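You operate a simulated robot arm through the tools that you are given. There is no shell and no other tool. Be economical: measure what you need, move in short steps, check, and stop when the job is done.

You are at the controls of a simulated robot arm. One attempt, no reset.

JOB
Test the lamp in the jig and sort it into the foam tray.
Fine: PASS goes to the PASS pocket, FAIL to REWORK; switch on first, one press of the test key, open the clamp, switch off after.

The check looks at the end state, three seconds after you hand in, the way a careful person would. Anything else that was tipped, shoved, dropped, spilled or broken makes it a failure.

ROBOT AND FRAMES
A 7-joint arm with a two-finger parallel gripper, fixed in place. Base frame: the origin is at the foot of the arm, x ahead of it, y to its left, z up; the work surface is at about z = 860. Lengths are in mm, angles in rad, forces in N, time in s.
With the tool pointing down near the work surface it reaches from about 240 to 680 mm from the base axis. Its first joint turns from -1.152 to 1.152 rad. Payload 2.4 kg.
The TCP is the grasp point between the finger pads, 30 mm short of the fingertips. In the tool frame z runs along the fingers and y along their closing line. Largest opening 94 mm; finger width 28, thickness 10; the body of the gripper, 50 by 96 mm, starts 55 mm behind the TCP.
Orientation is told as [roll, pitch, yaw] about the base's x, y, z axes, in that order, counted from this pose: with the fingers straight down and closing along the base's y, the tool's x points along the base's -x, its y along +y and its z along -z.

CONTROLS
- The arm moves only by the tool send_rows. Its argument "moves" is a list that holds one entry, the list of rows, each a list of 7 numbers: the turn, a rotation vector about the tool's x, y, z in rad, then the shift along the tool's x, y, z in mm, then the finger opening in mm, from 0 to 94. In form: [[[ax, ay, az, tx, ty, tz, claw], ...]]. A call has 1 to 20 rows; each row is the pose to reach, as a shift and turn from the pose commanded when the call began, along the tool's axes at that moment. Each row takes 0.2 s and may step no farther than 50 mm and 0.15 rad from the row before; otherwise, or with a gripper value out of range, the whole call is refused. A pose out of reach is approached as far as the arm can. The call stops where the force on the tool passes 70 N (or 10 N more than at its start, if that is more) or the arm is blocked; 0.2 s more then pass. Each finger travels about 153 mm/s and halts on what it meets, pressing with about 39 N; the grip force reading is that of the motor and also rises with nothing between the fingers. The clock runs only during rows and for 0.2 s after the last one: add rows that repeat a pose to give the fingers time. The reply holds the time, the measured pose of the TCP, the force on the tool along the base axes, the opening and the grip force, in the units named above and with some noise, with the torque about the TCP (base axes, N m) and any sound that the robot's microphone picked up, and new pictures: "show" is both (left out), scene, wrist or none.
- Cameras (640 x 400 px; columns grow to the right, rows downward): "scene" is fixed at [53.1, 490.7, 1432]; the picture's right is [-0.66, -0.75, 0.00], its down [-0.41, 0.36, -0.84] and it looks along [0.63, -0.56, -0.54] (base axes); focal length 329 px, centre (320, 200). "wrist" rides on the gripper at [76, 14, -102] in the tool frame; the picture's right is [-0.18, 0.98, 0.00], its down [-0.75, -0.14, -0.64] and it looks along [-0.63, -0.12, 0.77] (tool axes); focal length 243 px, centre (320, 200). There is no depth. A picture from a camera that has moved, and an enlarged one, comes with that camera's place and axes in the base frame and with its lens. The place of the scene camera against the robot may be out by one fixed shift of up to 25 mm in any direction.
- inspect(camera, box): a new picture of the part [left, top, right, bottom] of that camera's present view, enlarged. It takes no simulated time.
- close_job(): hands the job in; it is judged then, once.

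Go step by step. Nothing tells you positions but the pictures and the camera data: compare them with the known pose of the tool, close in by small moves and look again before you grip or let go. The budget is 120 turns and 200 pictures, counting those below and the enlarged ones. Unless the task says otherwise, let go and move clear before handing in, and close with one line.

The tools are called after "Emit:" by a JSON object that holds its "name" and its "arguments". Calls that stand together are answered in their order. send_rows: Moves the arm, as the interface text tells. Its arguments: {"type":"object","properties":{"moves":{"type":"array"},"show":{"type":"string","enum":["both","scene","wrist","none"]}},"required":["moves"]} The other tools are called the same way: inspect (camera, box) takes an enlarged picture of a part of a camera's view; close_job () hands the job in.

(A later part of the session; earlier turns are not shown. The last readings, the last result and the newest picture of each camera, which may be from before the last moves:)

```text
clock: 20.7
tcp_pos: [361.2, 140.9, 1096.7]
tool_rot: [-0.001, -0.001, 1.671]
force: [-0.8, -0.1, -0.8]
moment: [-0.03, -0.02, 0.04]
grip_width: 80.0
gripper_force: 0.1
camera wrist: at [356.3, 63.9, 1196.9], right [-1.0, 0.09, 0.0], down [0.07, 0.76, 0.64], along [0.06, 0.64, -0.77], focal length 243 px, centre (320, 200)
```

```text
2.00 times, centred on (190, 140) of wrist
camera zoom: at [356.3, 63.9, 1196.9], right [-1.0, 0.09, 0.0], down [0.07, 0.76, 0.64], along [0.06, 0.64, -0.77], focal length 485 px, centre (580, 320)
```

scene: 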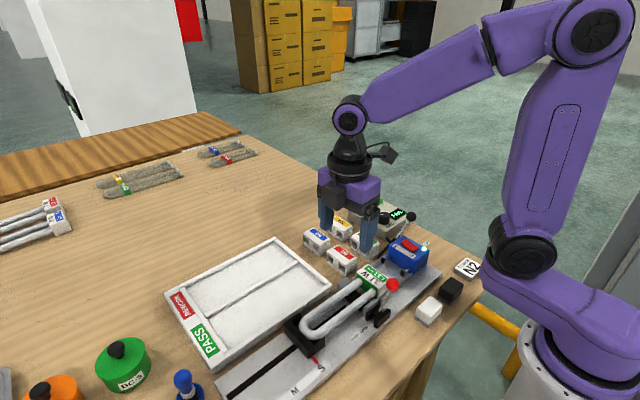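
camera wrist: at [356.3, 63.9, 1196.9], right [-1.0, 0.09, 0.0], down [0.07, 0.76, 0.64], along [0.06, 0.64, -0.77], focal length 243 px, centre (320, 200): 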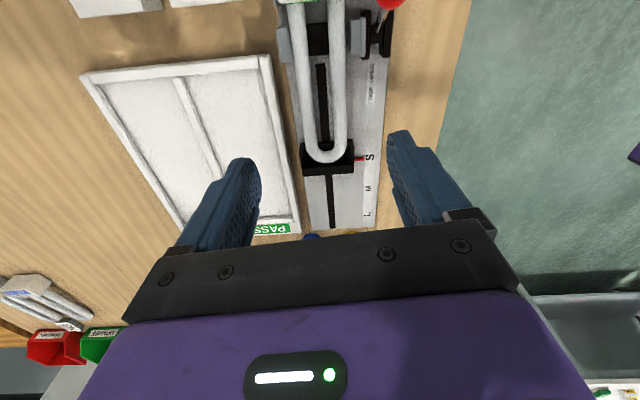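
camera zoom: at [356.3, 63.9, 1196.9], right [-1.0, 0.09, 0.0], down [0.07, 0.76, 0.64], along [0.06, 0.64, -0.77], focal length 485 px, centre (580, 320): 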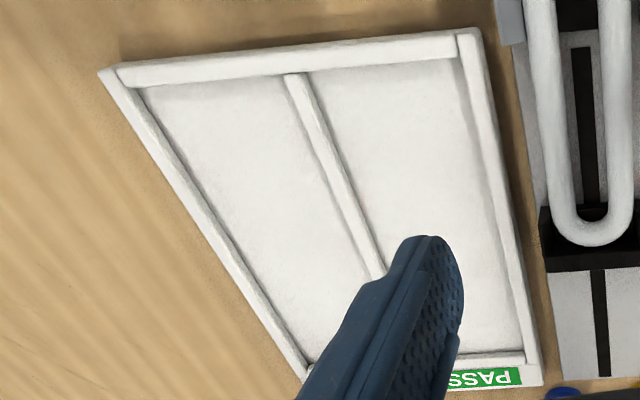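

The lamp/jig are nearly parallel to y (≈1°), so I'll correct yaw to ~1.585, shift to y≈148, set 72 mm opening and descend to just above the lamp.

Emit:
{"name": "send_rows", "arguments": {"moves": [[[0, 0, 0.085, -6.9, -1.7, 40, 72], [0, 0, 0.085, -6.9, -1.7, 85, 72], [0, 0, 0.085, -6.9, -1.7, 125, 72], [0, 0, 0.085, -6.9, -1.7, 137, 72], [0, 0, 0.085, -6.9, -1.7, 137, 72]]]}}

Emit:
{"name": "inspect", "arguments": {"camera": "wrist", "box": [200, 40, 460, 240]}}

Emit:
{"name": "inspect", "arguments": {"camera": "scene", "box": [260, 220, 420, 350]}}

```text
clock: 21.9
tcp_pos: [364.0, 150.7, 958.9]
tool_rot: [-0.002, 0.0, 1.581]
force: [0.0, 0.3, 0.2]
moment: [0.0, 0.0, -0.01]
grip_width: 72.1
gripper_force: 0.0
camera wrist: at [352.6, 72.6, 1060.1], right [-0.99, 0.17, 0.0], down [0.13, 0.76, 0.64], along [0.11, 0.63, -0.77], focal length 243 px, centre (320, 200)
```

scene: 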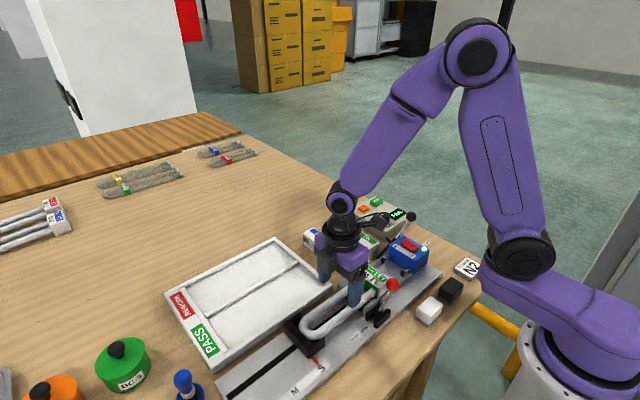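
wrist: 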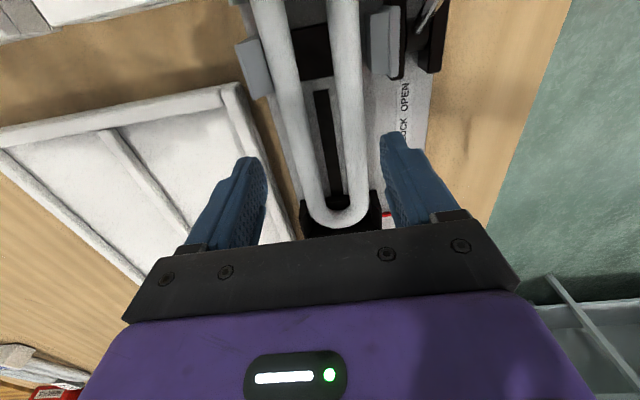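

```text
2.00 times, centred on (330, 140) of wrist
camera zoom: at [352.6, 72.6, 1060.1], right [-0.99, 0.17, 0.0], down [0.13, 0.76, 0.64], along [0.11, 0.63, -0.77], focal length 485 px, centre (300, 320)
```

zoom: 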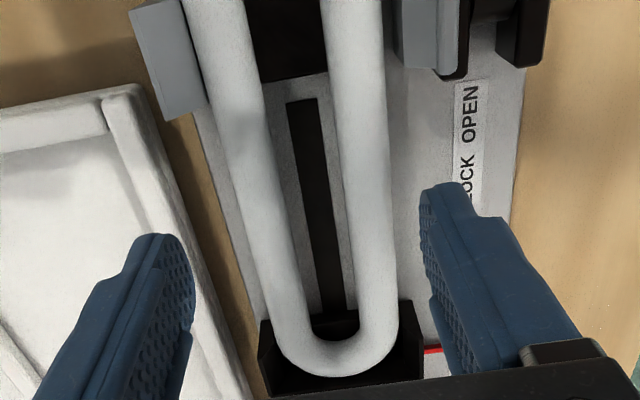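

```text
3.08 times, centred on (340, 285) of scene
camera zoom: at [53.1, 490.7, 1432.0], right [-0.66, -0.75, 0.0], down [-0.41, 0.36, -0.84], along [0.63, -0.56, -0.54], focal length 1012 px, centre (258, -62)
```

zoom: 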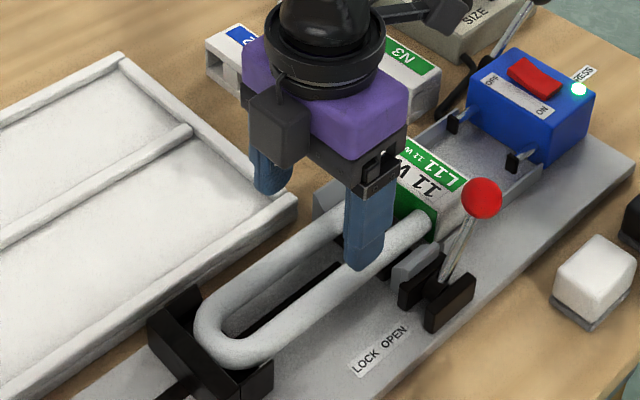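

Alignment looks good: tubes at x≈343 and 382, fingers clear on both sides. I'll descend part way and check again.

Emit:
{"name": "send_rows", "arguments": {"moves": [[[0, 0, 0, 0, 1, 15, 72], [0, 0, 0, 0, 1, 30, 72], [0, 0, 0, 0, 1, 40, 72], [0, 0, 0, 0, 1, 40, 72]]]}}

Emit:
{"name": "inspect", "arguments": {"camera": "wrist", "box": [200, 40, 460, 240]}}

Emit:
{"name": "inspect", "arguments": {"camera": "scene", "box": [280, 230, 420, 344]}}

```text
clock: 22.9
tcp_pos: [361.4, 147.9, 919.2]
tool_rot: [0.001, 0.001, 1.585]
force: [0.7, 0.8, 0.6]
moment: [0.01, -0.02, -0.02]
grip_width: 72.1
gripper_force: 0.1
camera wrist: at [350.1, 71.4, 1019.4], right [-0.99, 0.17, 0.0], down [0.13, 0.76, 0.64], along [0.11, 0.63, -0.77], focal length 243 px, centre (320, 200)
```

scene: 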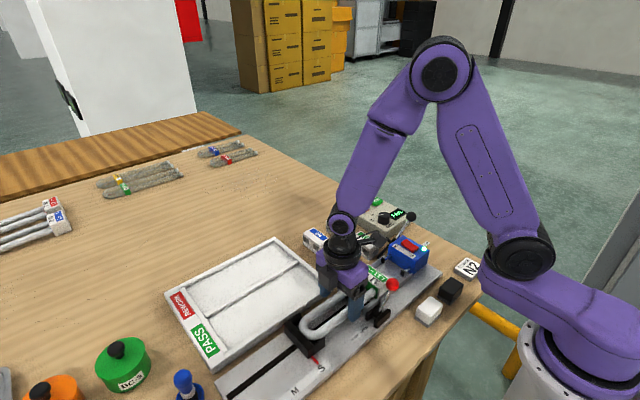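
wrist: 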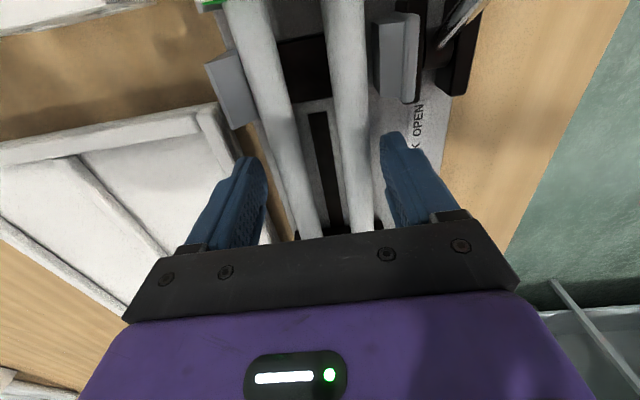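

```text
2.00 times, centred on (330, 140) of wrist
camera zoom: at [350.1, 71.4, 1019.4], right [-0.99, 0.17, 0.0], down [0.13, 0.76, 0.64], along [0.11, 0.63, -0.77], focal length 485 px, centre (300, 320)
```

zoom: 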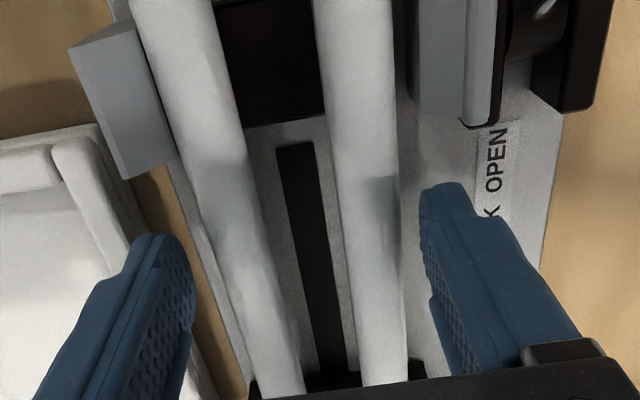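

```text
3.51 times, centred on (350, 287) of scene
camera zoom: at [53.1, 490.7, 1432.0], right [-0.66, -0.75, 0.0], down [-0.41, 0.36, -0.84], along [0.63, -0.56, -0.54], focal length 1154 px, centre (215, -105)
```

zoom: 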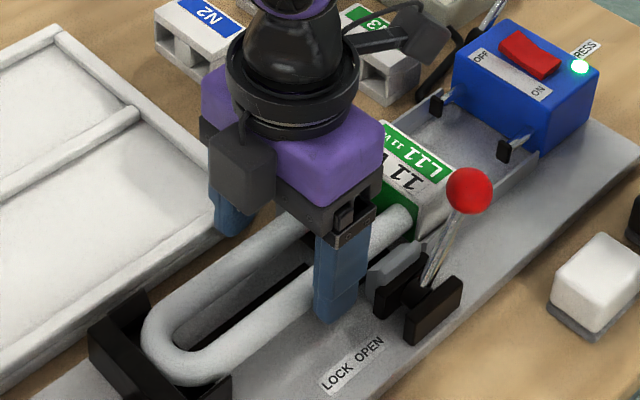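

Tubes centre is at z≈892. I'll go 11 mm lower and close on both tubes.

Emit:
{"name": "send_rows", "arguments": {"moves": [[[0, 0, 0, 0, 0, 6, 72], [0, 0, 0, 0, 0, 11, 72], [0, 0, 0, 0, 0, 11, 66], [0, 0, 0, 0, 0, 11, 60], [0, 0, 0, 0, 0, 11, 54], [0, 0, 0, 0, 0, 11, 50]]]}}

Emit:
{"name": "inspect", "arguments": {"camera": "wrist", "box": [200, 40, 460, 240]}}

```text
clock: 24.3
tcp_pos: [360.1, 146.9, 906.7]
tool_rot: [0.004, 0.001, 1.58]
force: [-9.8, 0.2, 0.8]
moment: [0.17, 0.13, -0.65]
grip_width: 57.1
gripper_force: 39.3
camera wrist: at [348.5, 71.5, 1008.1], right [-0.98, 0.17, 0.0], down [0.13, 0.76, 0.64], along [0.11, 0.63, -0.77], focal length 243 px, centre (320, 200)
```

scene: 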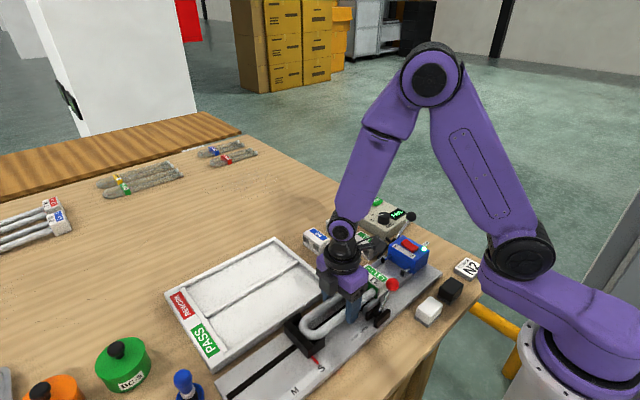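
wrist: 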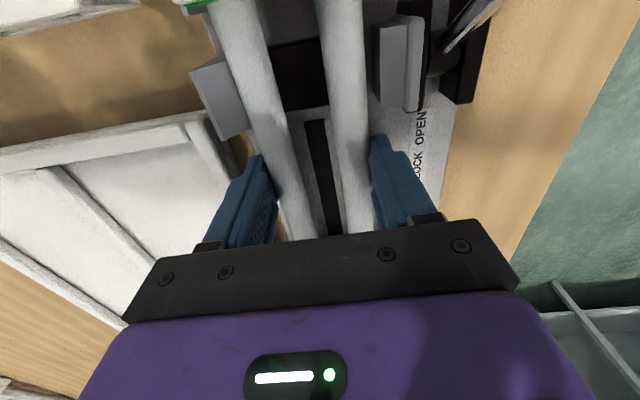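

```text
2.00 times, centred on (330, 140) of wrist
camera zoom: at [348.5, 71.5, 1008.1], right [-0.98, 0.17, 0.0], down [0.13, 0.76, 0.64], along [0.11, 0.63, -0.77], focal length 485 px, centre (300, 320)
```

zoom: 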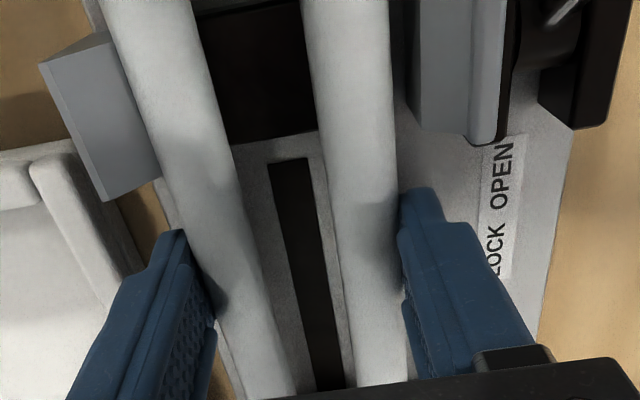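

Gripped at 57 mm. Lifting gently straight up.

Emit:
{"name": "send_rows", "arguments": {"moves": [[[0, 0, 0, 0, 0, -3, 50], [0, 0, 0, 0, 0, -8, 50], [0, 0, 0, 0, 0, -15, 50], [0, 0, 0, 0, 0, -25, 50], [0, 0, 0, 0, 0, -40, 50], [0, 0, 0, 0, 0, -60, 50], [0, 0, 0, 0, 0, -60, 50]]]}}

Emit:
{"name": "inspect", "arguments": {"camera": "scene", "box": [260, 200, 420, 330]}}

```text
clock: 25.9
tcp_pos: [362.0, 147.5, 968.5]
tool_rot: [0.0, -0.001, 1.583]
force: [-0.4, -0.3, -1.8]
moment: [0.02, 0.11, -0.3]
grip_width: 56.3
gripper_force: 38.7
camera wrist: at [349.9, 70.9, 1068.7], right [-0.99, 0.17, 0.0], down [0.13, 0.76, 0.64], along [0.11, 0.63, -0.77], focal length 243 px, centre (320, 200)
```

scene: 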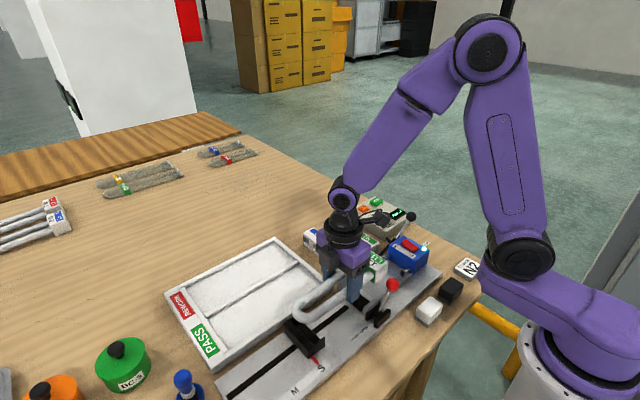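
wrist: 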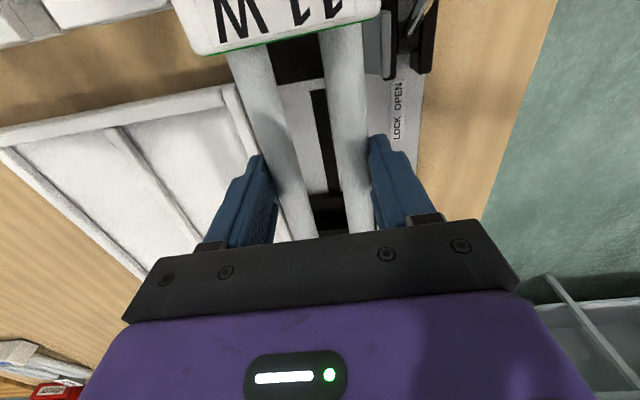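

```text
3.08 times, centred on (340, 265) of scene
camera zoom: at [53.1, 490.7, 1432.0], right [-0.66, -0.75, 0.0], down [-0.41, 0.36, -0.84], along [0.63, -0.56, -0.54], focal length 1012 px, centre (258, 0)
```

zoom: 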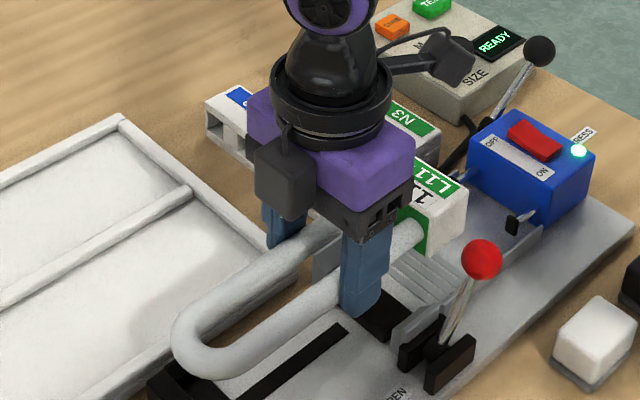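

The lamp is free and held. I'll carry it over the REWORK pocket (target TCP about (583, 248)) at a safe height and look.

Emit:
{"name": "send_rows", "arguments": {"moves": [[[0, 0, 0, 0, 0, -17, 50], [0, 0, 0.012, -12, -28, -17, 50], [0, 0, 0.012, -28, -63, -17, 50], [0, 0, 0.012, -44, -98, -17, 50], [0, 0, 0.012, -60, -133, -17, 50], [0, 0, 0.012, -76, -168, -17, 50], [0, 0, 0.012, -90, -200, -17, 50], [0, 0, 0.012, -98.3, -222.7, -17, 50], [0, 0, 0.012, -98.3, -222.7, -17, 50]]]}}

Emit:
{"name": "inspect", "arguments": {"camera": "scene", "box": [150, 160, 390, 380]}}

Emit:
{"name": "inspect", "arguments": {"camera": "wrist", "box": [160, 0, 480, 240]}}

```text
clock: 27.9
tcp_pos: [583.1, 248.2, 986.1]
tool_rot: [0.0, 0.001, 1.571]
force: [0.4, 0.1, -0.9]
moment: [0.04, 0.02, -0.01]
grip_width: 53.3
gripper_force: 39.6
camera wrist: at [570.0, 172.8, 1086.2], right [-0.98, 0.18, 0.0], down [0.14, 0.75, 0.64], along [0.12, 0.63, -0.77], focal length 243 px, centre (320, 200)
```

scene: 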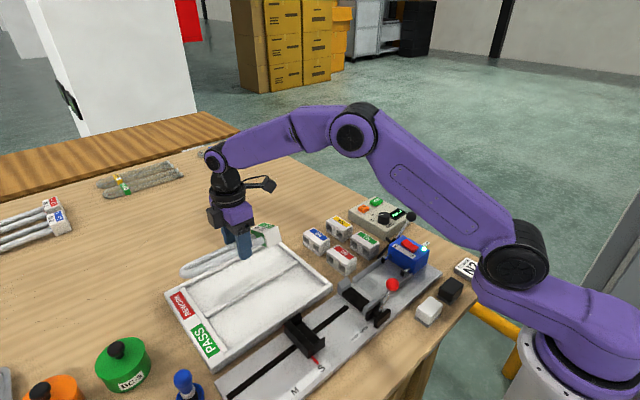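
wrist: 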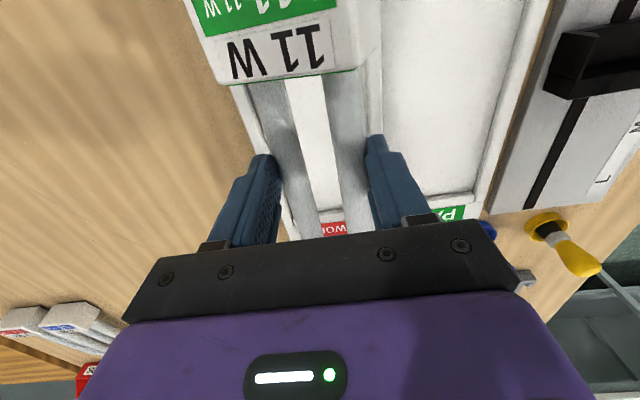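

```text
1.82 times, centred on (270, 270) of scene
camera zoom: at [53.2, 490.7, 1432.0], right [-0.66, -0.75, 0.0], down [-0.41, 0.36, -0.84], along [0.63, -0.56, -0.54], focal length 598 px, centre (411, 73)
```

zoom: 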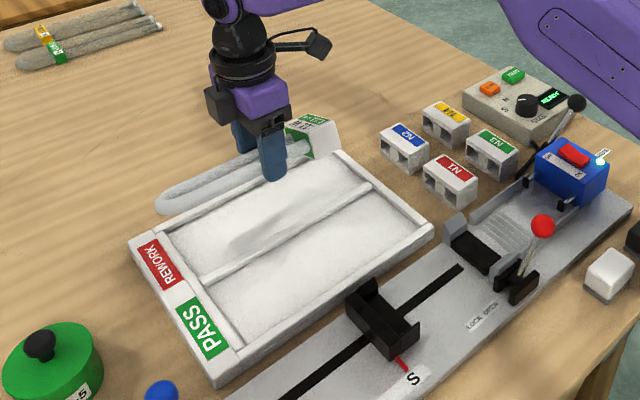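

```text
1.67 times, centred on (320, 120) of wrist
camera zoom: at [570.0, 172.8, 1086.2], right [-0.98, 0.18, 0.0], down [0.14, 0.75, 0.64], along [0.12, 0.63, -0.77], focal length 404 px, centre (320, 333)
```

zoom: 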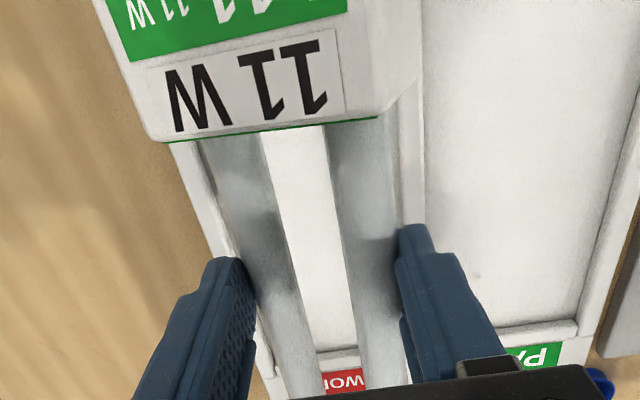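

Grip is holding and the lamp is above the REWORK pocket. I'll lower closer to the rim and check the margins.

Emit:
{"name": "send_rows", "arguments": {"moves": [[[0, 0, 0, 0, 0, 20, 50], [0, 0, 0, 0, 0, 40, 50], [0, 0, 0, 0, 0, 50, 50], [0, 0, 0, 0, 0, 50, 50]]]}}

Emit:
{"name": "inspect", "arguments": {"camera": "scene", "box": [150, 190, 310, 320]}}

Emit:
{"name": "inspect", "arguments": {"camera": "wrist", "box": [160, 0, 480, 240]}}

```text
clock: 28.9
tcp_pos: [583.0, 249.2, 936.1]
tool_rot: [0.0, -0.001, 1.57]
force: [-0.5, 0.2, -1.9]
moment: [0.08, 0.01, -0.02]
grip_width: 53.3
gripper_force: 39.2
camera wrist: at [571.0, 173.3, 1036.4], right [-0.98, 0.18, 0.0], down [0.14, 0.75, 0.64], along [0.12, 0.63, -0.77], focal length 243 px, centre (320, 200)
```

scene: 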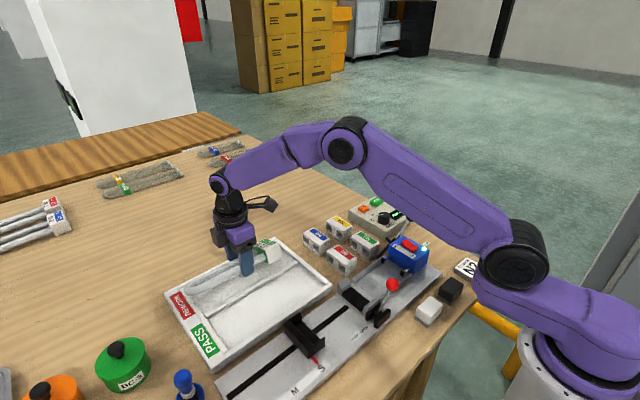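
wrist: 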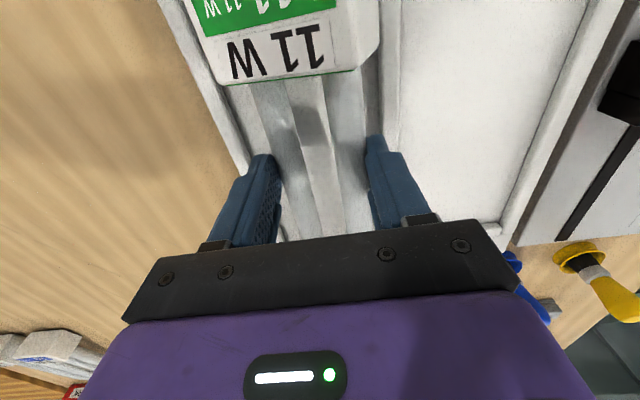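

```text
3.08 times, centred on (230, 255) of scene
camera zoom: at [53.1, 490.7, 1432.0], right [-0.66, -0.75, 0.0], down [-0.41, 0.36, -0.84], along [0.63, -0.56, -0.54], focal length 1012 px, centre (597, 31)
```

zoom: 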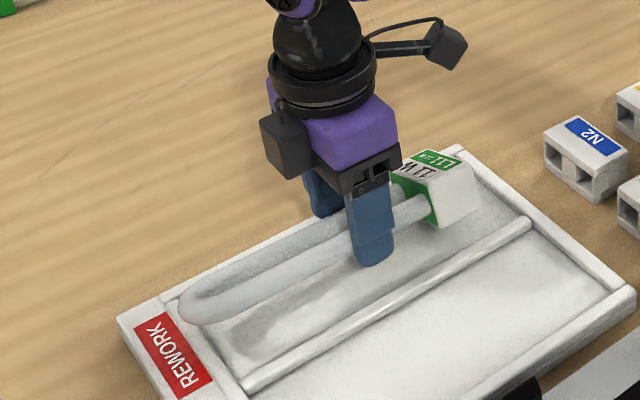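

```text
1.67 times, centred on (320, 120) of wrist
camera zoom: at [571.0, 173.3, 1036.4], right [-0.98, 0.18, 0.0], down [0.14, 0.75, 0.64], along [0.12, 0.63, -0.77], focal length 404 px, centre (320, 333)
```

zoom: 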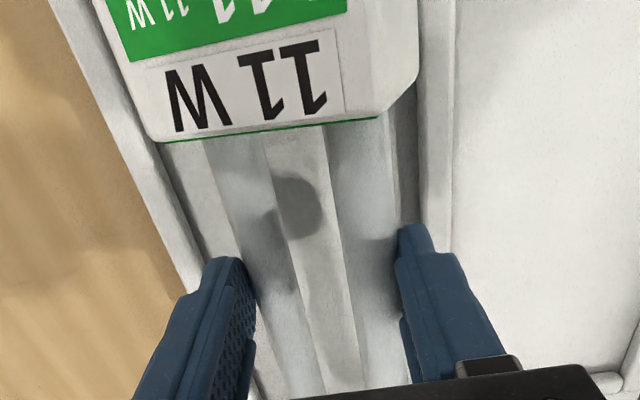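

The lamp has settled in the grip: it looks pitched (U end lower) and shifted along +y. I'll examine closely before setting it down.

Emit:
{"name": "inspect", "arguments": {"camera": "scene", "box": [180, 220, 300, 310]}}

Emit:
{"name": "inspect", "arguments": {"camera": "wrist", "box": [180, 0, 400, 130]}}

```text
4.44 times, centred on (240, 265) of scene
camera zoom: at [53.1, 490.7, 1432.0], right [-0.66, -0.75, 0.0], down [-0.41, 0.36, -0.84], along [0.63, -0.56, -0.54], focal length 1462 px, centre (676, -89)
```

zoom: 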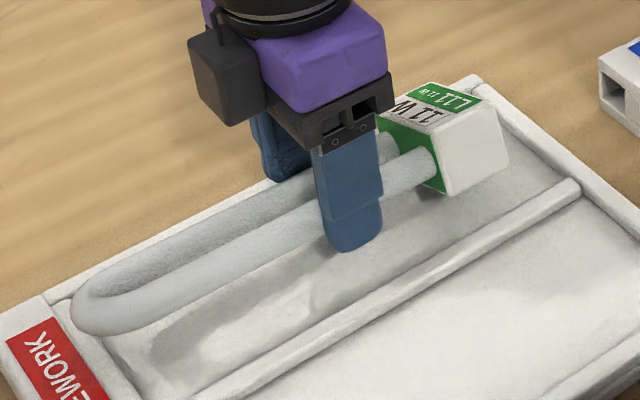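

```text
2.91 times, centred on (290, 65) of wrist
camera zoom: at [571.0, 173.3, 1036.4], right [-0.98, 0.18, 0.0], down [0.14, 0.75, 0.64], along [0.12, 0.63, -0.77], focal length 706 px, centre (407, 593)
```

zoom: 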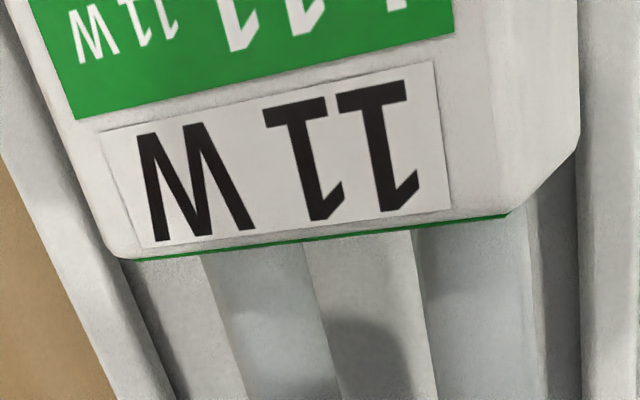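

The lamp has rolled ~20° in the grip and sits ~15 mm further +y than planned. I'll shift gently by about (+6, −23) mm to centre it over the pocket, then recheck.

Emit:
{"name": "send_rows", "arguments": {"moves": [[[0, 0, 0, 4, -1, 0, 50], [0, 0, 0, 9, -2, 0, 50], [0, 0, 0, 14, -4, 0, 50], [0, 0, 0, 19, -5, 0, 50], [0, 0, 0, 23, -6, 0, 50], [0, 0, 0, 23, -6, 0, 50]]]}}

Emit:
{"name": "inspect", "arguments": {"camera": "scene", "box": [170, 220, 310, 320]}}

Emit:
{"name": "inspect", "arguments": {"camera": "wrist", "box": [160, 0, 480, 240]}}

```text
clock: 30.3
tcp_pos: [589.4, 225.9, 935.4]
tool_rot: [0.001, -0.001, 1.571]
force: [0.0, -0.5, -1.7]
moment: [0.04, 0.0, 0.02]
grip_width: 53.2
gripper_force: 38.9
camera wrist: at [576.2, 150.0, 1036.2], right [-0.98, 0.18, 0.0], down [0.14, 0.75, 0.64], along [0.12, 0.63, -0.77], focal length 243 px, centre (320, 200)
```

scene: 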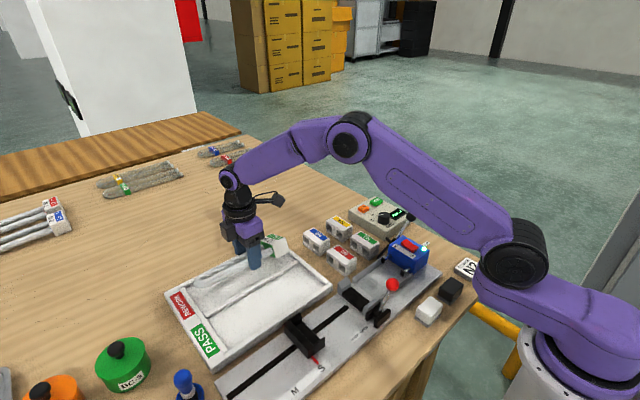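
wrist: 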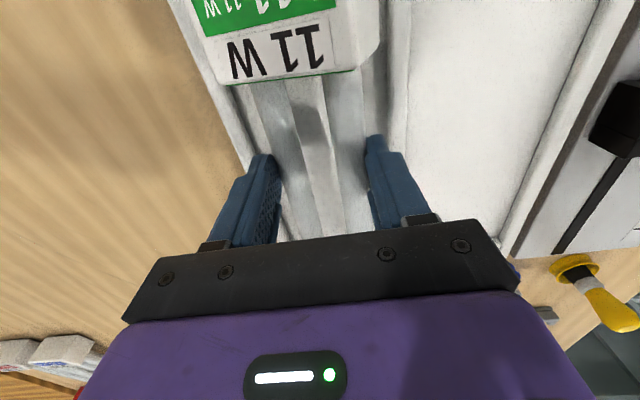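

```text
4.00 times, centred on (240, 270) of scene
camera zoom: at [53.2, 490.7, 1432.0], right [-0.66, -0.75, 0.0], down [-0.41, 0.36, -0.84], along [0.63, -0.56, -0.54], focal length 1316 px, centre (640, -80)
```

zoom: 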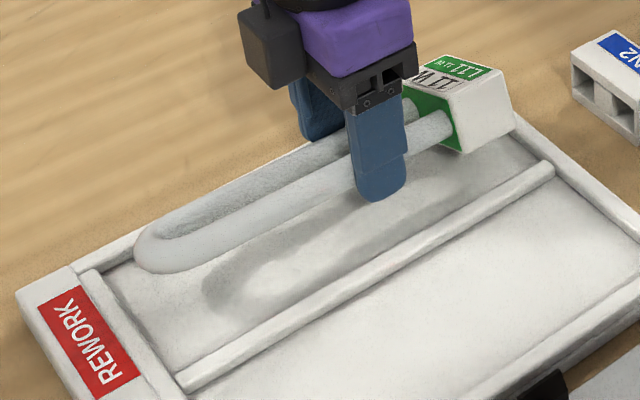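

```text
1.67 times, centred on (320, 120) of wrist
camera zoom: at [576.2, 150.0, 1036.2], right [-0.98, 0.18, 0.0], down [0.14, 0.75, 0.64], along [0.12, 0.63, -0.77], focal length 404 px, centre (320, 333)
```

zoom: 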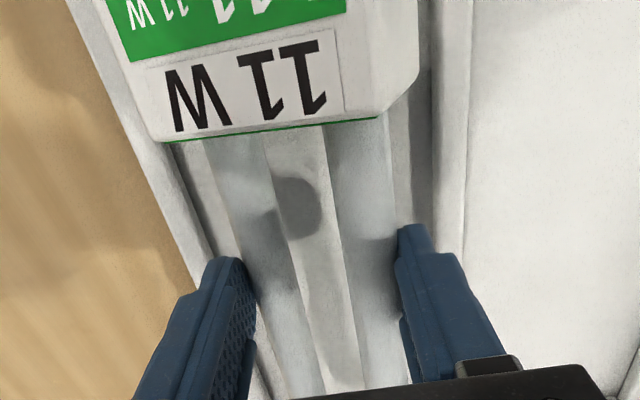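

The lamp is now essentially centred over REWORK. I'll fine-adjust and lower gently until it touches the floor.

Emit:
{"name": "send_rows", "arguments": {"moves": [[[0, 0, 0, -3, 2, 0, 50], [0, 0, 0, -3, 2, 4, 50], [0, 0, 0, -3, 2, 7, 50], [0, 0, 0, -3, 2, 10, 50], [0, 0, 0, -3, 2, 12, 50], [0, 0, 0, -3, 2, 14, 50], [0, 0, 0, -3, 2, 14, 50]]]}}

Emit:
{"name": "inspect", "arguments": {"camera": "scene", "box": [170, 220, 310, 320]}}

Emit:
{"name": "inspect", "arguments": {"camera": "wrist", "box": [160, 0, 480, 240]}}

```text
clock: 31.9
tcp_pos: [588.3, 230.4, 922.9]
tool_rot: [-0.006, -0.001, 1.573]
force: [4.7, 2.5, 18.0]
moment: [-0.82, -0.65, 0.3]
grip_width: 52.6
gripper_force: 39.2
camera wrist: at [574.1, 153.5, 1022.8], right [-0.98, 0.18, -0.01], down [0.14, 0.75, 0.64], along [0.12, 0.63, -0.77], focal length 243 px, centre (320, 200)
```

scene: 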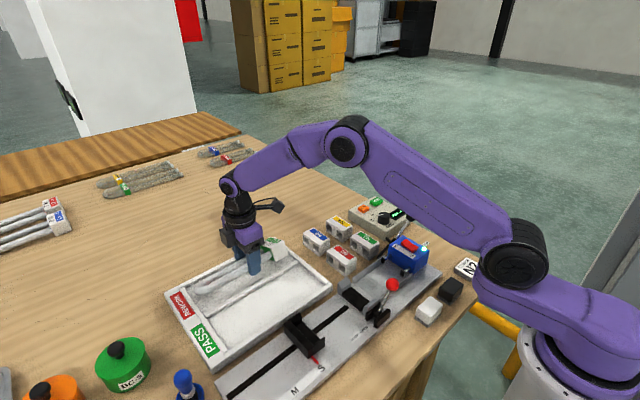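
wrist: 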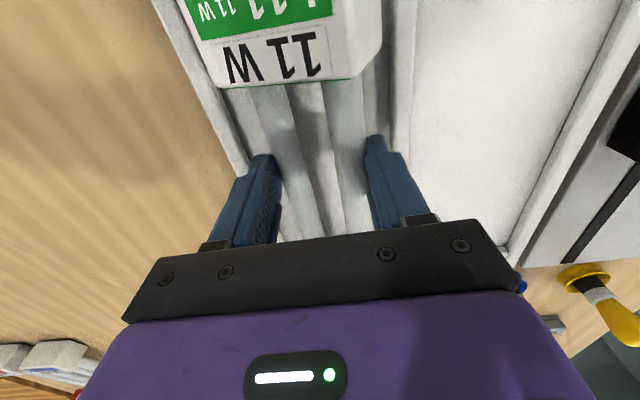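

```text
4.00 times, centred on (240, 270) of scene
camera zoom: at [52.9, 490.7, 1432.0], right [-0.66, -0.75, 0.0], down [-0.41, 0.36, -0.84], along [0.63, -0.56, -0.54], focal length 1316 px, centre (640, -80)
```

zoom: 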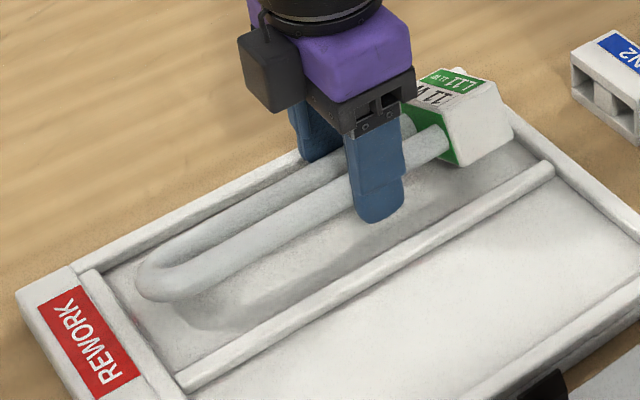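

```text
1.67 times, centred on (320, 120) of wrist
camera zoom: at [574.1, 153.5, 1022.8], right [-0.98, 0.18, -0.01], down [0.14, 0.75, 0.64], along [0.12, 0.63, -0.77], focal length 404 px, centre (320, 333)
```

zoom: 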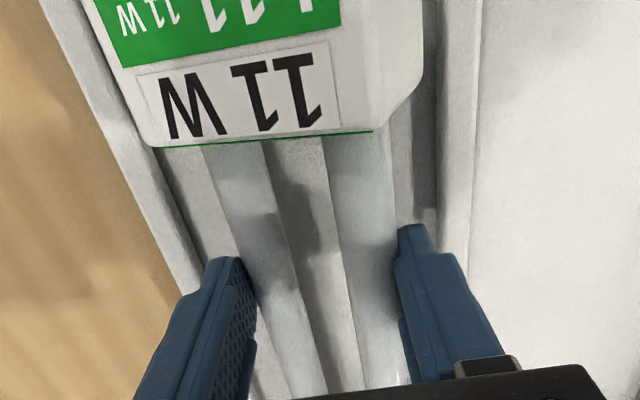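

It has touched down (about 18 N) on the base's far lower edge, inside the pocket. I'll press a bit further so the lamp levels itself in the grip.

Emit:
{"name": "send_rows", "arguments": {"moves": [[[0, 0, 0, 0, 0, 1.5, 50], [0, 0, 0, 0, 0, 3, 50], [0, 0, 0, 0, 0, 4.5, 50], [0, 0, 0, 0, 0, 6, 50], [0, 0, 0, 0, 0, 6, 50]]]}}

Emit:
{"name": "inspect", "arguments": {"camera": "scene", "box": [170, 220, 310, 320]}}

Emit:
{"name": "inspect", "arguments": {"camera": "wrist", "box": [160, 0, 480, 240]}}

```text
clock: 33.1
tcp_pos: [585.9, 231.6, 916.0]
tool_rot: [-0.002, 0.0, 1.571]
force: [2.4, 6.2, 21.2]
moment: [-0.92, -0.61, 0.18]
grip_width: 52.8
gripper_force: 39.0
camera wrist: at [573.2, 153.7, 1016.5], right [-0.98, 0.18, 0.0], down [0.14, 0.75, 0.64], along [0.12, 0.63, -0.77], focal length 243 px, centre (320, 200)
```

scene: 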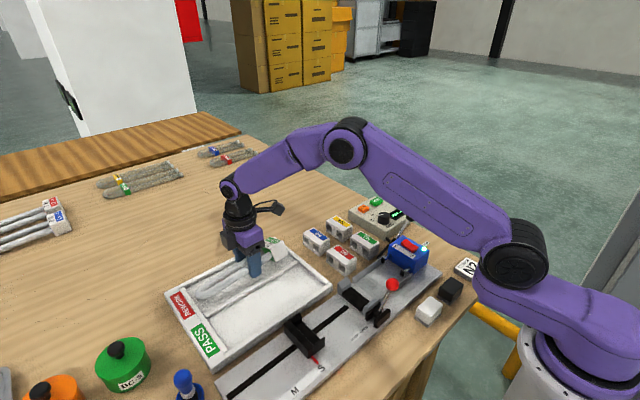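
wrist: 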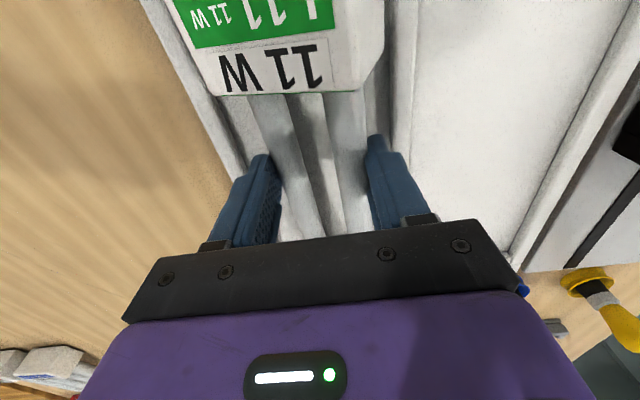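

```text
4.00 times, centred on (240, 270) of scene
camera zoom: at [52.7, 490.7, 1432.0], right [-0.66, -0.75, 0.0], down [-0.41, 0.36, -0.84], along [0.63, -0.56, -0.54], focal length 1316 px, centre (640, -80)
```

zoom: 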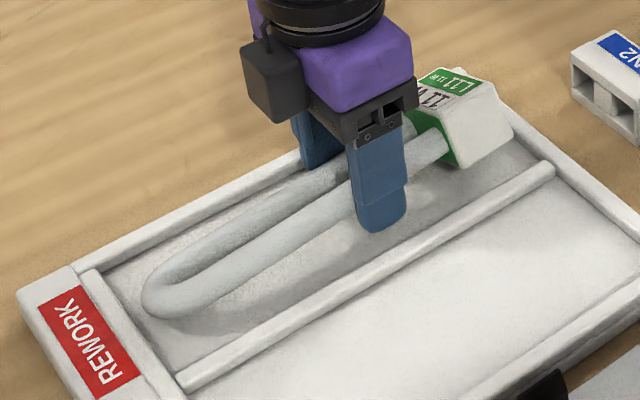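

```text
1.67 times, centred on (320, 120) of wrist
camera zoom: at [573.2, 153.7, 1016.5], right [-0.98, 0.18, 0.0], down [0.14, 0.75, 0.64], along [0.12, 0.63, -0.77], focal length 404 px, centre (320, 333)
```

zoom: 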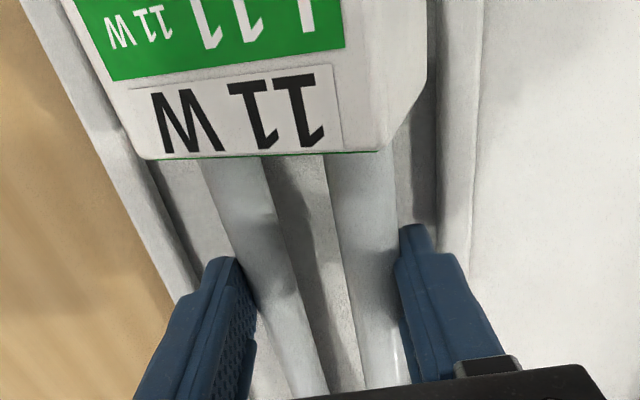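

The base's lower edge and the U end are both resting within the pocket walls. I'll open the fingers very slowly so the lamp settles flat.

Emit:
{"name": "send_rows", "arguments": {"moves": [[[0, 0, 0, 0, 0, 0, 53], [0, 0, 0, 0, 0, 0, 54], [0, 0, 0, 0, 0, 0, 55], [0, 0, 0, 0, 0, 0, 56], [0, 0, 0, 0, 0, 0, 57], [0, 0, 0, 0, 0, 0, 58], [0, 0, 0, 0, 0, 0, 59], [0, 0, 0, 0, 0, 0, 60], [0, 0, 0, 0, 0, 0, 60]]]}}

Emit:
{"name": "inspect", "arguments": {"camera": "scene", "box": [170, 220, 310, 320]}}

Emit:
{"name": "inspect", "arguments": {"camera": "wrist", "box": [160, 0, 480, 240]}}

```text
clock: 35.1
tcp_pos: [586.6, 229.1, 915.1]
tool_rot: [0.002, 0.001, 1.571]
force: [-0.5, 1.3, -0.4]
moment: [0.0, 0.01, -0.05]
grip_width: 60.9
gripper_force: 0.4
camera wrist: at [573.5, 153.1, 1015.8], right [-0.98, 0.18, 0.0], down [0.14, 0.75, 0.64], along [0.12, 0.63, -0.77], focal length 243 px, centre (320, 200)
```

scene: 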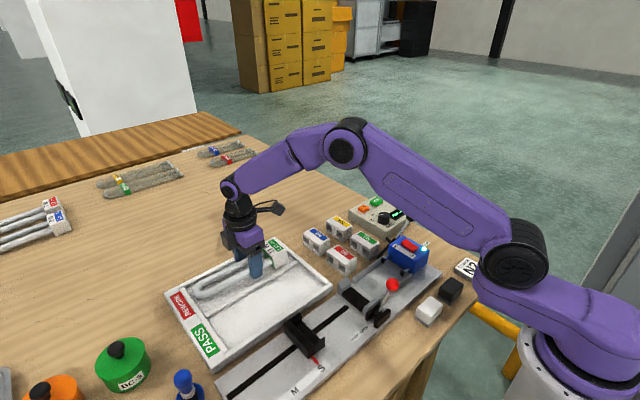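
wrist: 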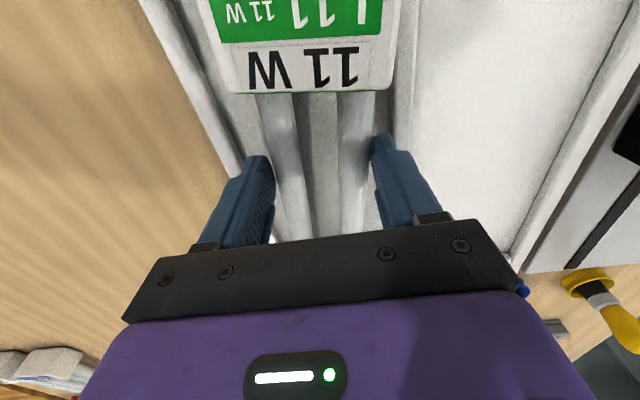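

```text
4.00 times, centred on (240, 270) of scene
camera zoom: at [53.1, 490.7, 1432.0], right [-0.66, -0.75, 0.0], down [-0.41, 0.36, -0.84], along [0.63, -0.56, -0.54], focal length 1316 px, centre (640, -80)
```

zoom: 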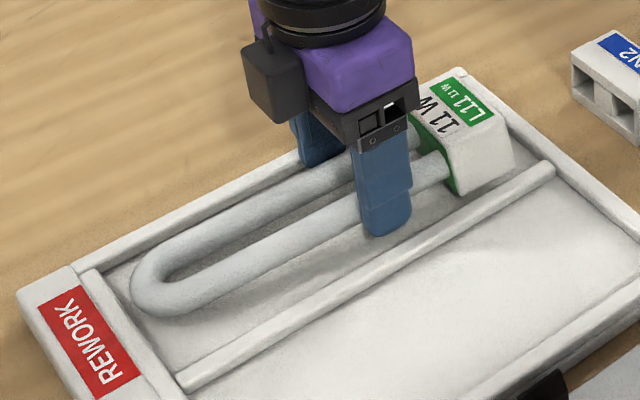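

```text
1.67 times, centred on (320, 120) of wrist
camera zoom: at [573.5, 153.1, 1015.8], right [-0.98, 0.18, 0.0], down [0.14, 0.75, 0.64], along [0.12, 0.63, -0.77], focal length 404 px, centre (320, 333)
```

zoom: 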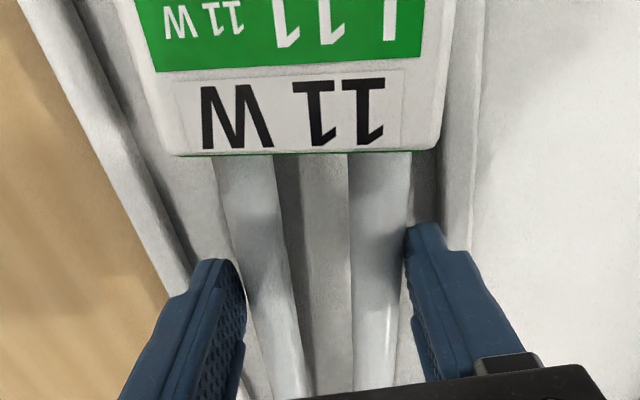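

The lamp settled flat in REWORK with no force on the fingers. Lifting straight up and clear.

Emit:
{"name": "send_rows", "arguments": {"moves": [[[0, 0, 0, 0, 0, -10, 60], [0, 0, 0, 0, 0, -25, 60], [0, 0, 0, 0, 0, -50, 60], [0, 0, 0, 0, 0, -95, 60], [0, 0, 0, 30, 10, -130, 60], [0, 0, 0, 60, 40, -150, 60], [0, 0, 0, 85, 80, -150, 60], [0, 0, 0, 110, 110, -150, 60]]]}}

Emit:
{"name": "inspect", "arguments": {"camera": "scene", "box": [170, 220, 310, 320]}}

```text
clock: 36.9
tcp_pos: [476.3, 118.4, 1064.4]
tool_rot: [-0.001, 0.0, 1.571]
force: [-0.2, -0.2, 0.1]
moment: [-0.01, 0.04, -0.03]
grip_width: 60.0
gripper_force: 0.1
camera wrist: at [464.0, 41.1, 1165.0], right [-0.98, 0.18, 0.0], down [0.14, 0.75, 0.64], along [0.12, 0.63, -0.77], focal length 243 px, centre (320, 200)
```

scene: 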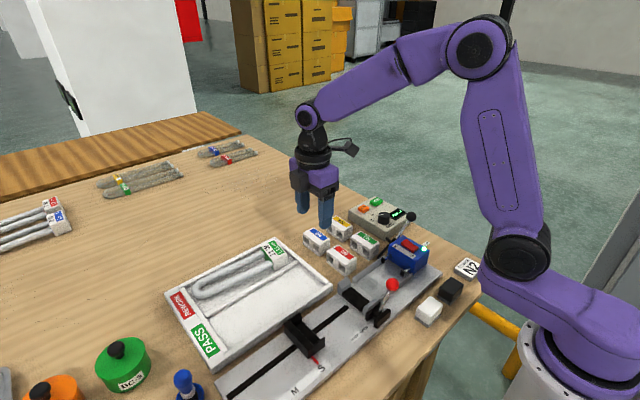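
wrist: 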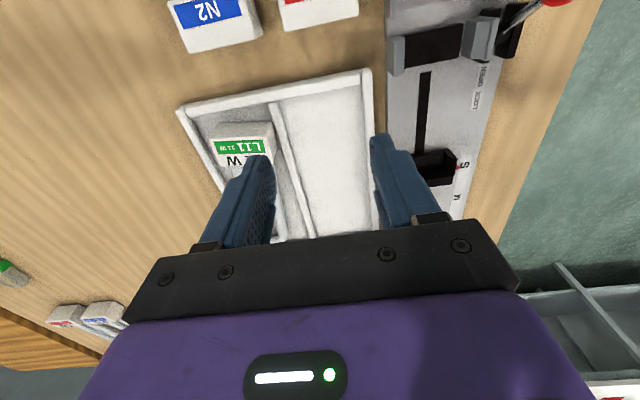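

```text
4.00 times, centred on (240, 270) of scene
camera zoom: at [53.1, 490.7, 1432.0], right [-0.66, -0.75, 0.0], down [-0.41, 0.36, -0.84], along [0.63, -0.56, -0.54], focal length 1316 px, centre (640, -80)
```

zoom: 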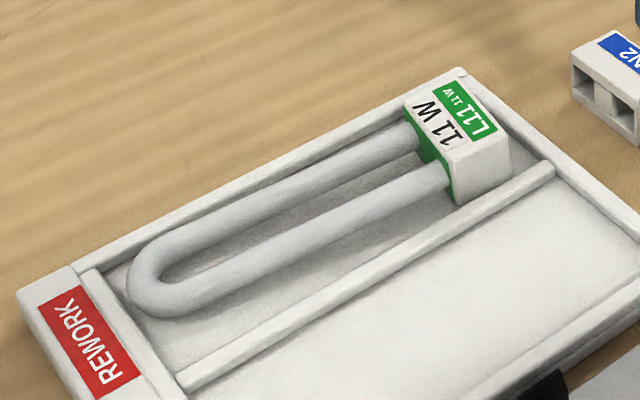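

The lamp lies flat in REWORK. Now to the rocker's OFF end (≈(377, −86)) with closed fingers to switch off.

Emit:
{"name": "send_rows", "arguments": {"moves": [[[0, 0, 0, 35, 17, 0, 40], [0, 0, 0, 75, 36, 0, 20], [0, 0, 0, 115, 55, 0, 0], [0, 0, 0, 155, 75, 0, 0], [0, 0, 0, 190, 92, 0, 0], [0, 0, 0, 204, 99, 20, 0], [0, 0, 0, 204, 99, 55, 0], [0, 0, 0, 204, 99, 84, 0], [0, 0, 0, 204, 99, 84, 0]]]}}

Emit:
{"name": "inspect", "arguments": {"camera": "scene", "box": [360, 190, 460, 270]}}

Emit:
{"name": "inspect", "arguments": {"camera": "wrist", "box": [220, 60, 420, 220]}}

```text
clock: 38.9
tcp_pos: [375.6, -85.5, 981.4]
tool_rot: [-0.001, 0.001, 1.57]
force: [0.2, -0.7, 0.1]
moment: [0.0, -0.04, 0.03]
grip_width: 0.0
gripper_force: 33.1
camera wrist: at [363.3, -161.3, 1081.9], right [-0.98, 0.18, 0.0], down [0.14, 0.75, 0.64], along [0.12, 0.63, -0.77], focal length 243 px, centre (320, 200)
```

scene: 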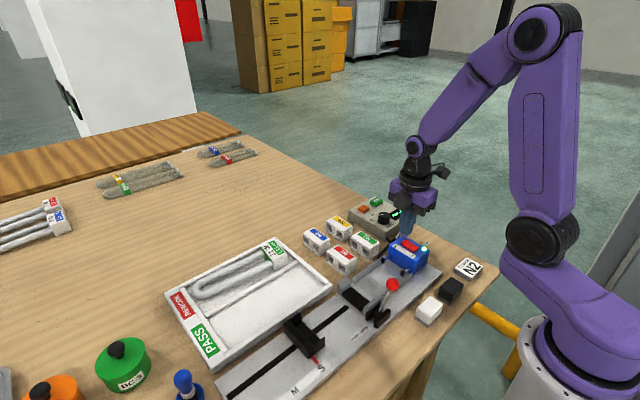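
wrist: 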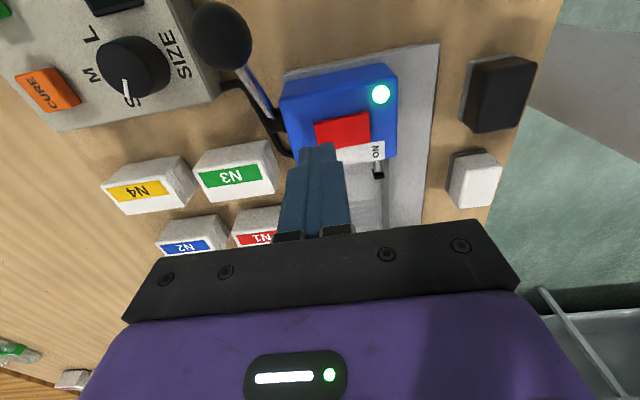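

```text
5.00 times, centred on (410, 230) of scene
camera zoom: at [53.1, 490.7, 1432.0], right [-0.66, -0.75, 0.0], down [-0.41, 0.36, -0.84], along [0.63, -0.56, -0.54], focal length 1645 px, centre (-130, 50)
```

zoom: 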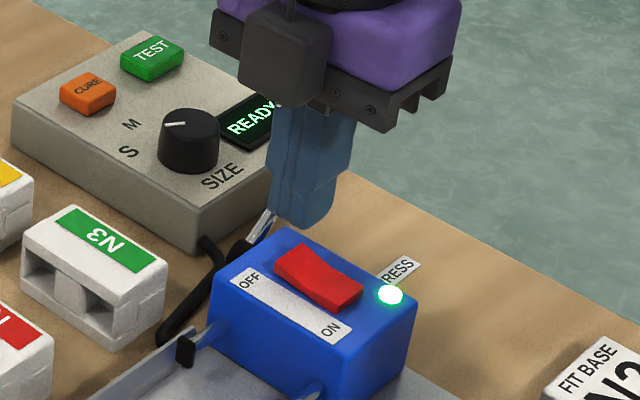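

```text
2.50 times, centred on (320, 140) of wrist
camera zoom: at [363.3, -161.3, 1081.9], right [-0.98, 0.18, 0.0], down [0.14, 0.75, 0.64], along [0.12, 0.63, -0.77], focal length 606 px, centre (320, 350)
```

zoom: 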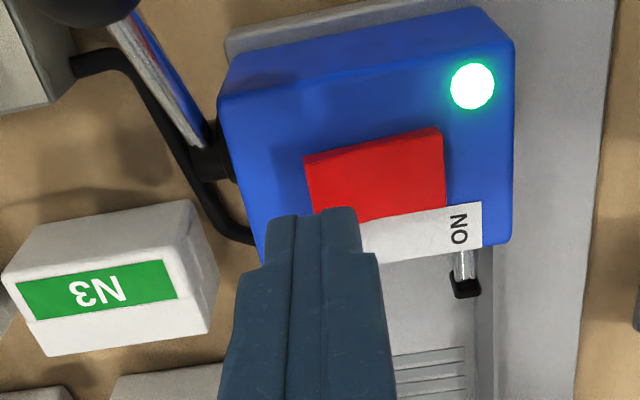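

Fingertips are over the OFF end. Pressing down slowly.

Emit:
{"name": "send_rows", "arguments": {"moves": [[[0, 0, 0, 0, -2, 10, 0], [0, 0, 0, 0, -2, 18, 0], [0, 0, 0, 0, -2, 22, 0], [0, 0, 0, 0, -2, 26, 0], [0, 0, 0, 0, -2, 27, 0]]], "show": "scene"}}

Emit:
{"name": "inspect", "arguments": {"camera": "scene", "box": [360, 190, 460, 270]}}

```text
clock: 40.1
tcp_pos: [379.6, -83.5, 955.4]
tool_rot: [0.0, 0.001, 1.57]
force: [-3.8, 0.2, 17.5]
moment: [-0.02, 0.27, -0.01]
grip_width: 0.0
gripper_force: 33.2
```

scene: 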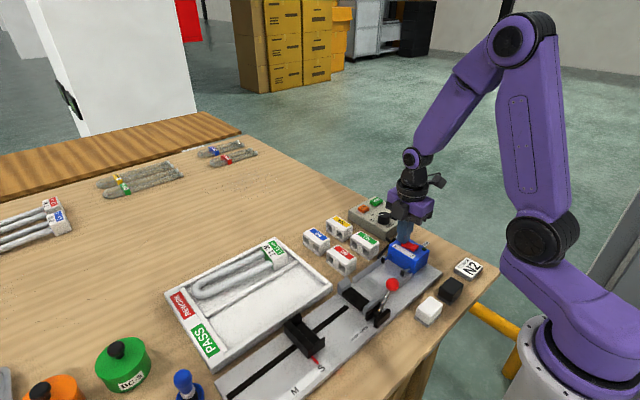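

```text
5.00 times, centred on (410, 230) of scene
camera zoom: at [52.8, 490.7, 1432.0], right [-0.66, -0.75, 0.0], down [-0.41, 0.36, -0.84], along [0.63, -0.56, -0.54], focal length 1645 px, centre (-130, 50)
```

zoom: 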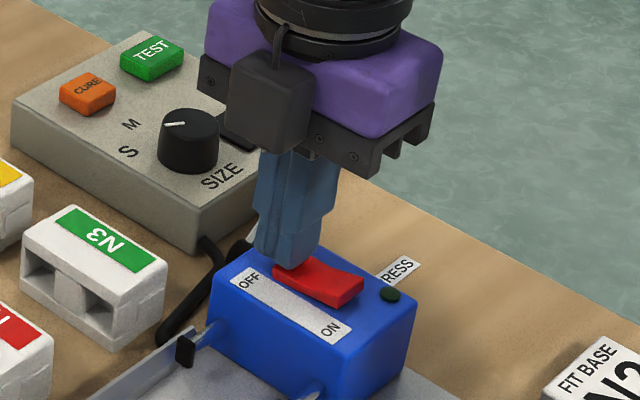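

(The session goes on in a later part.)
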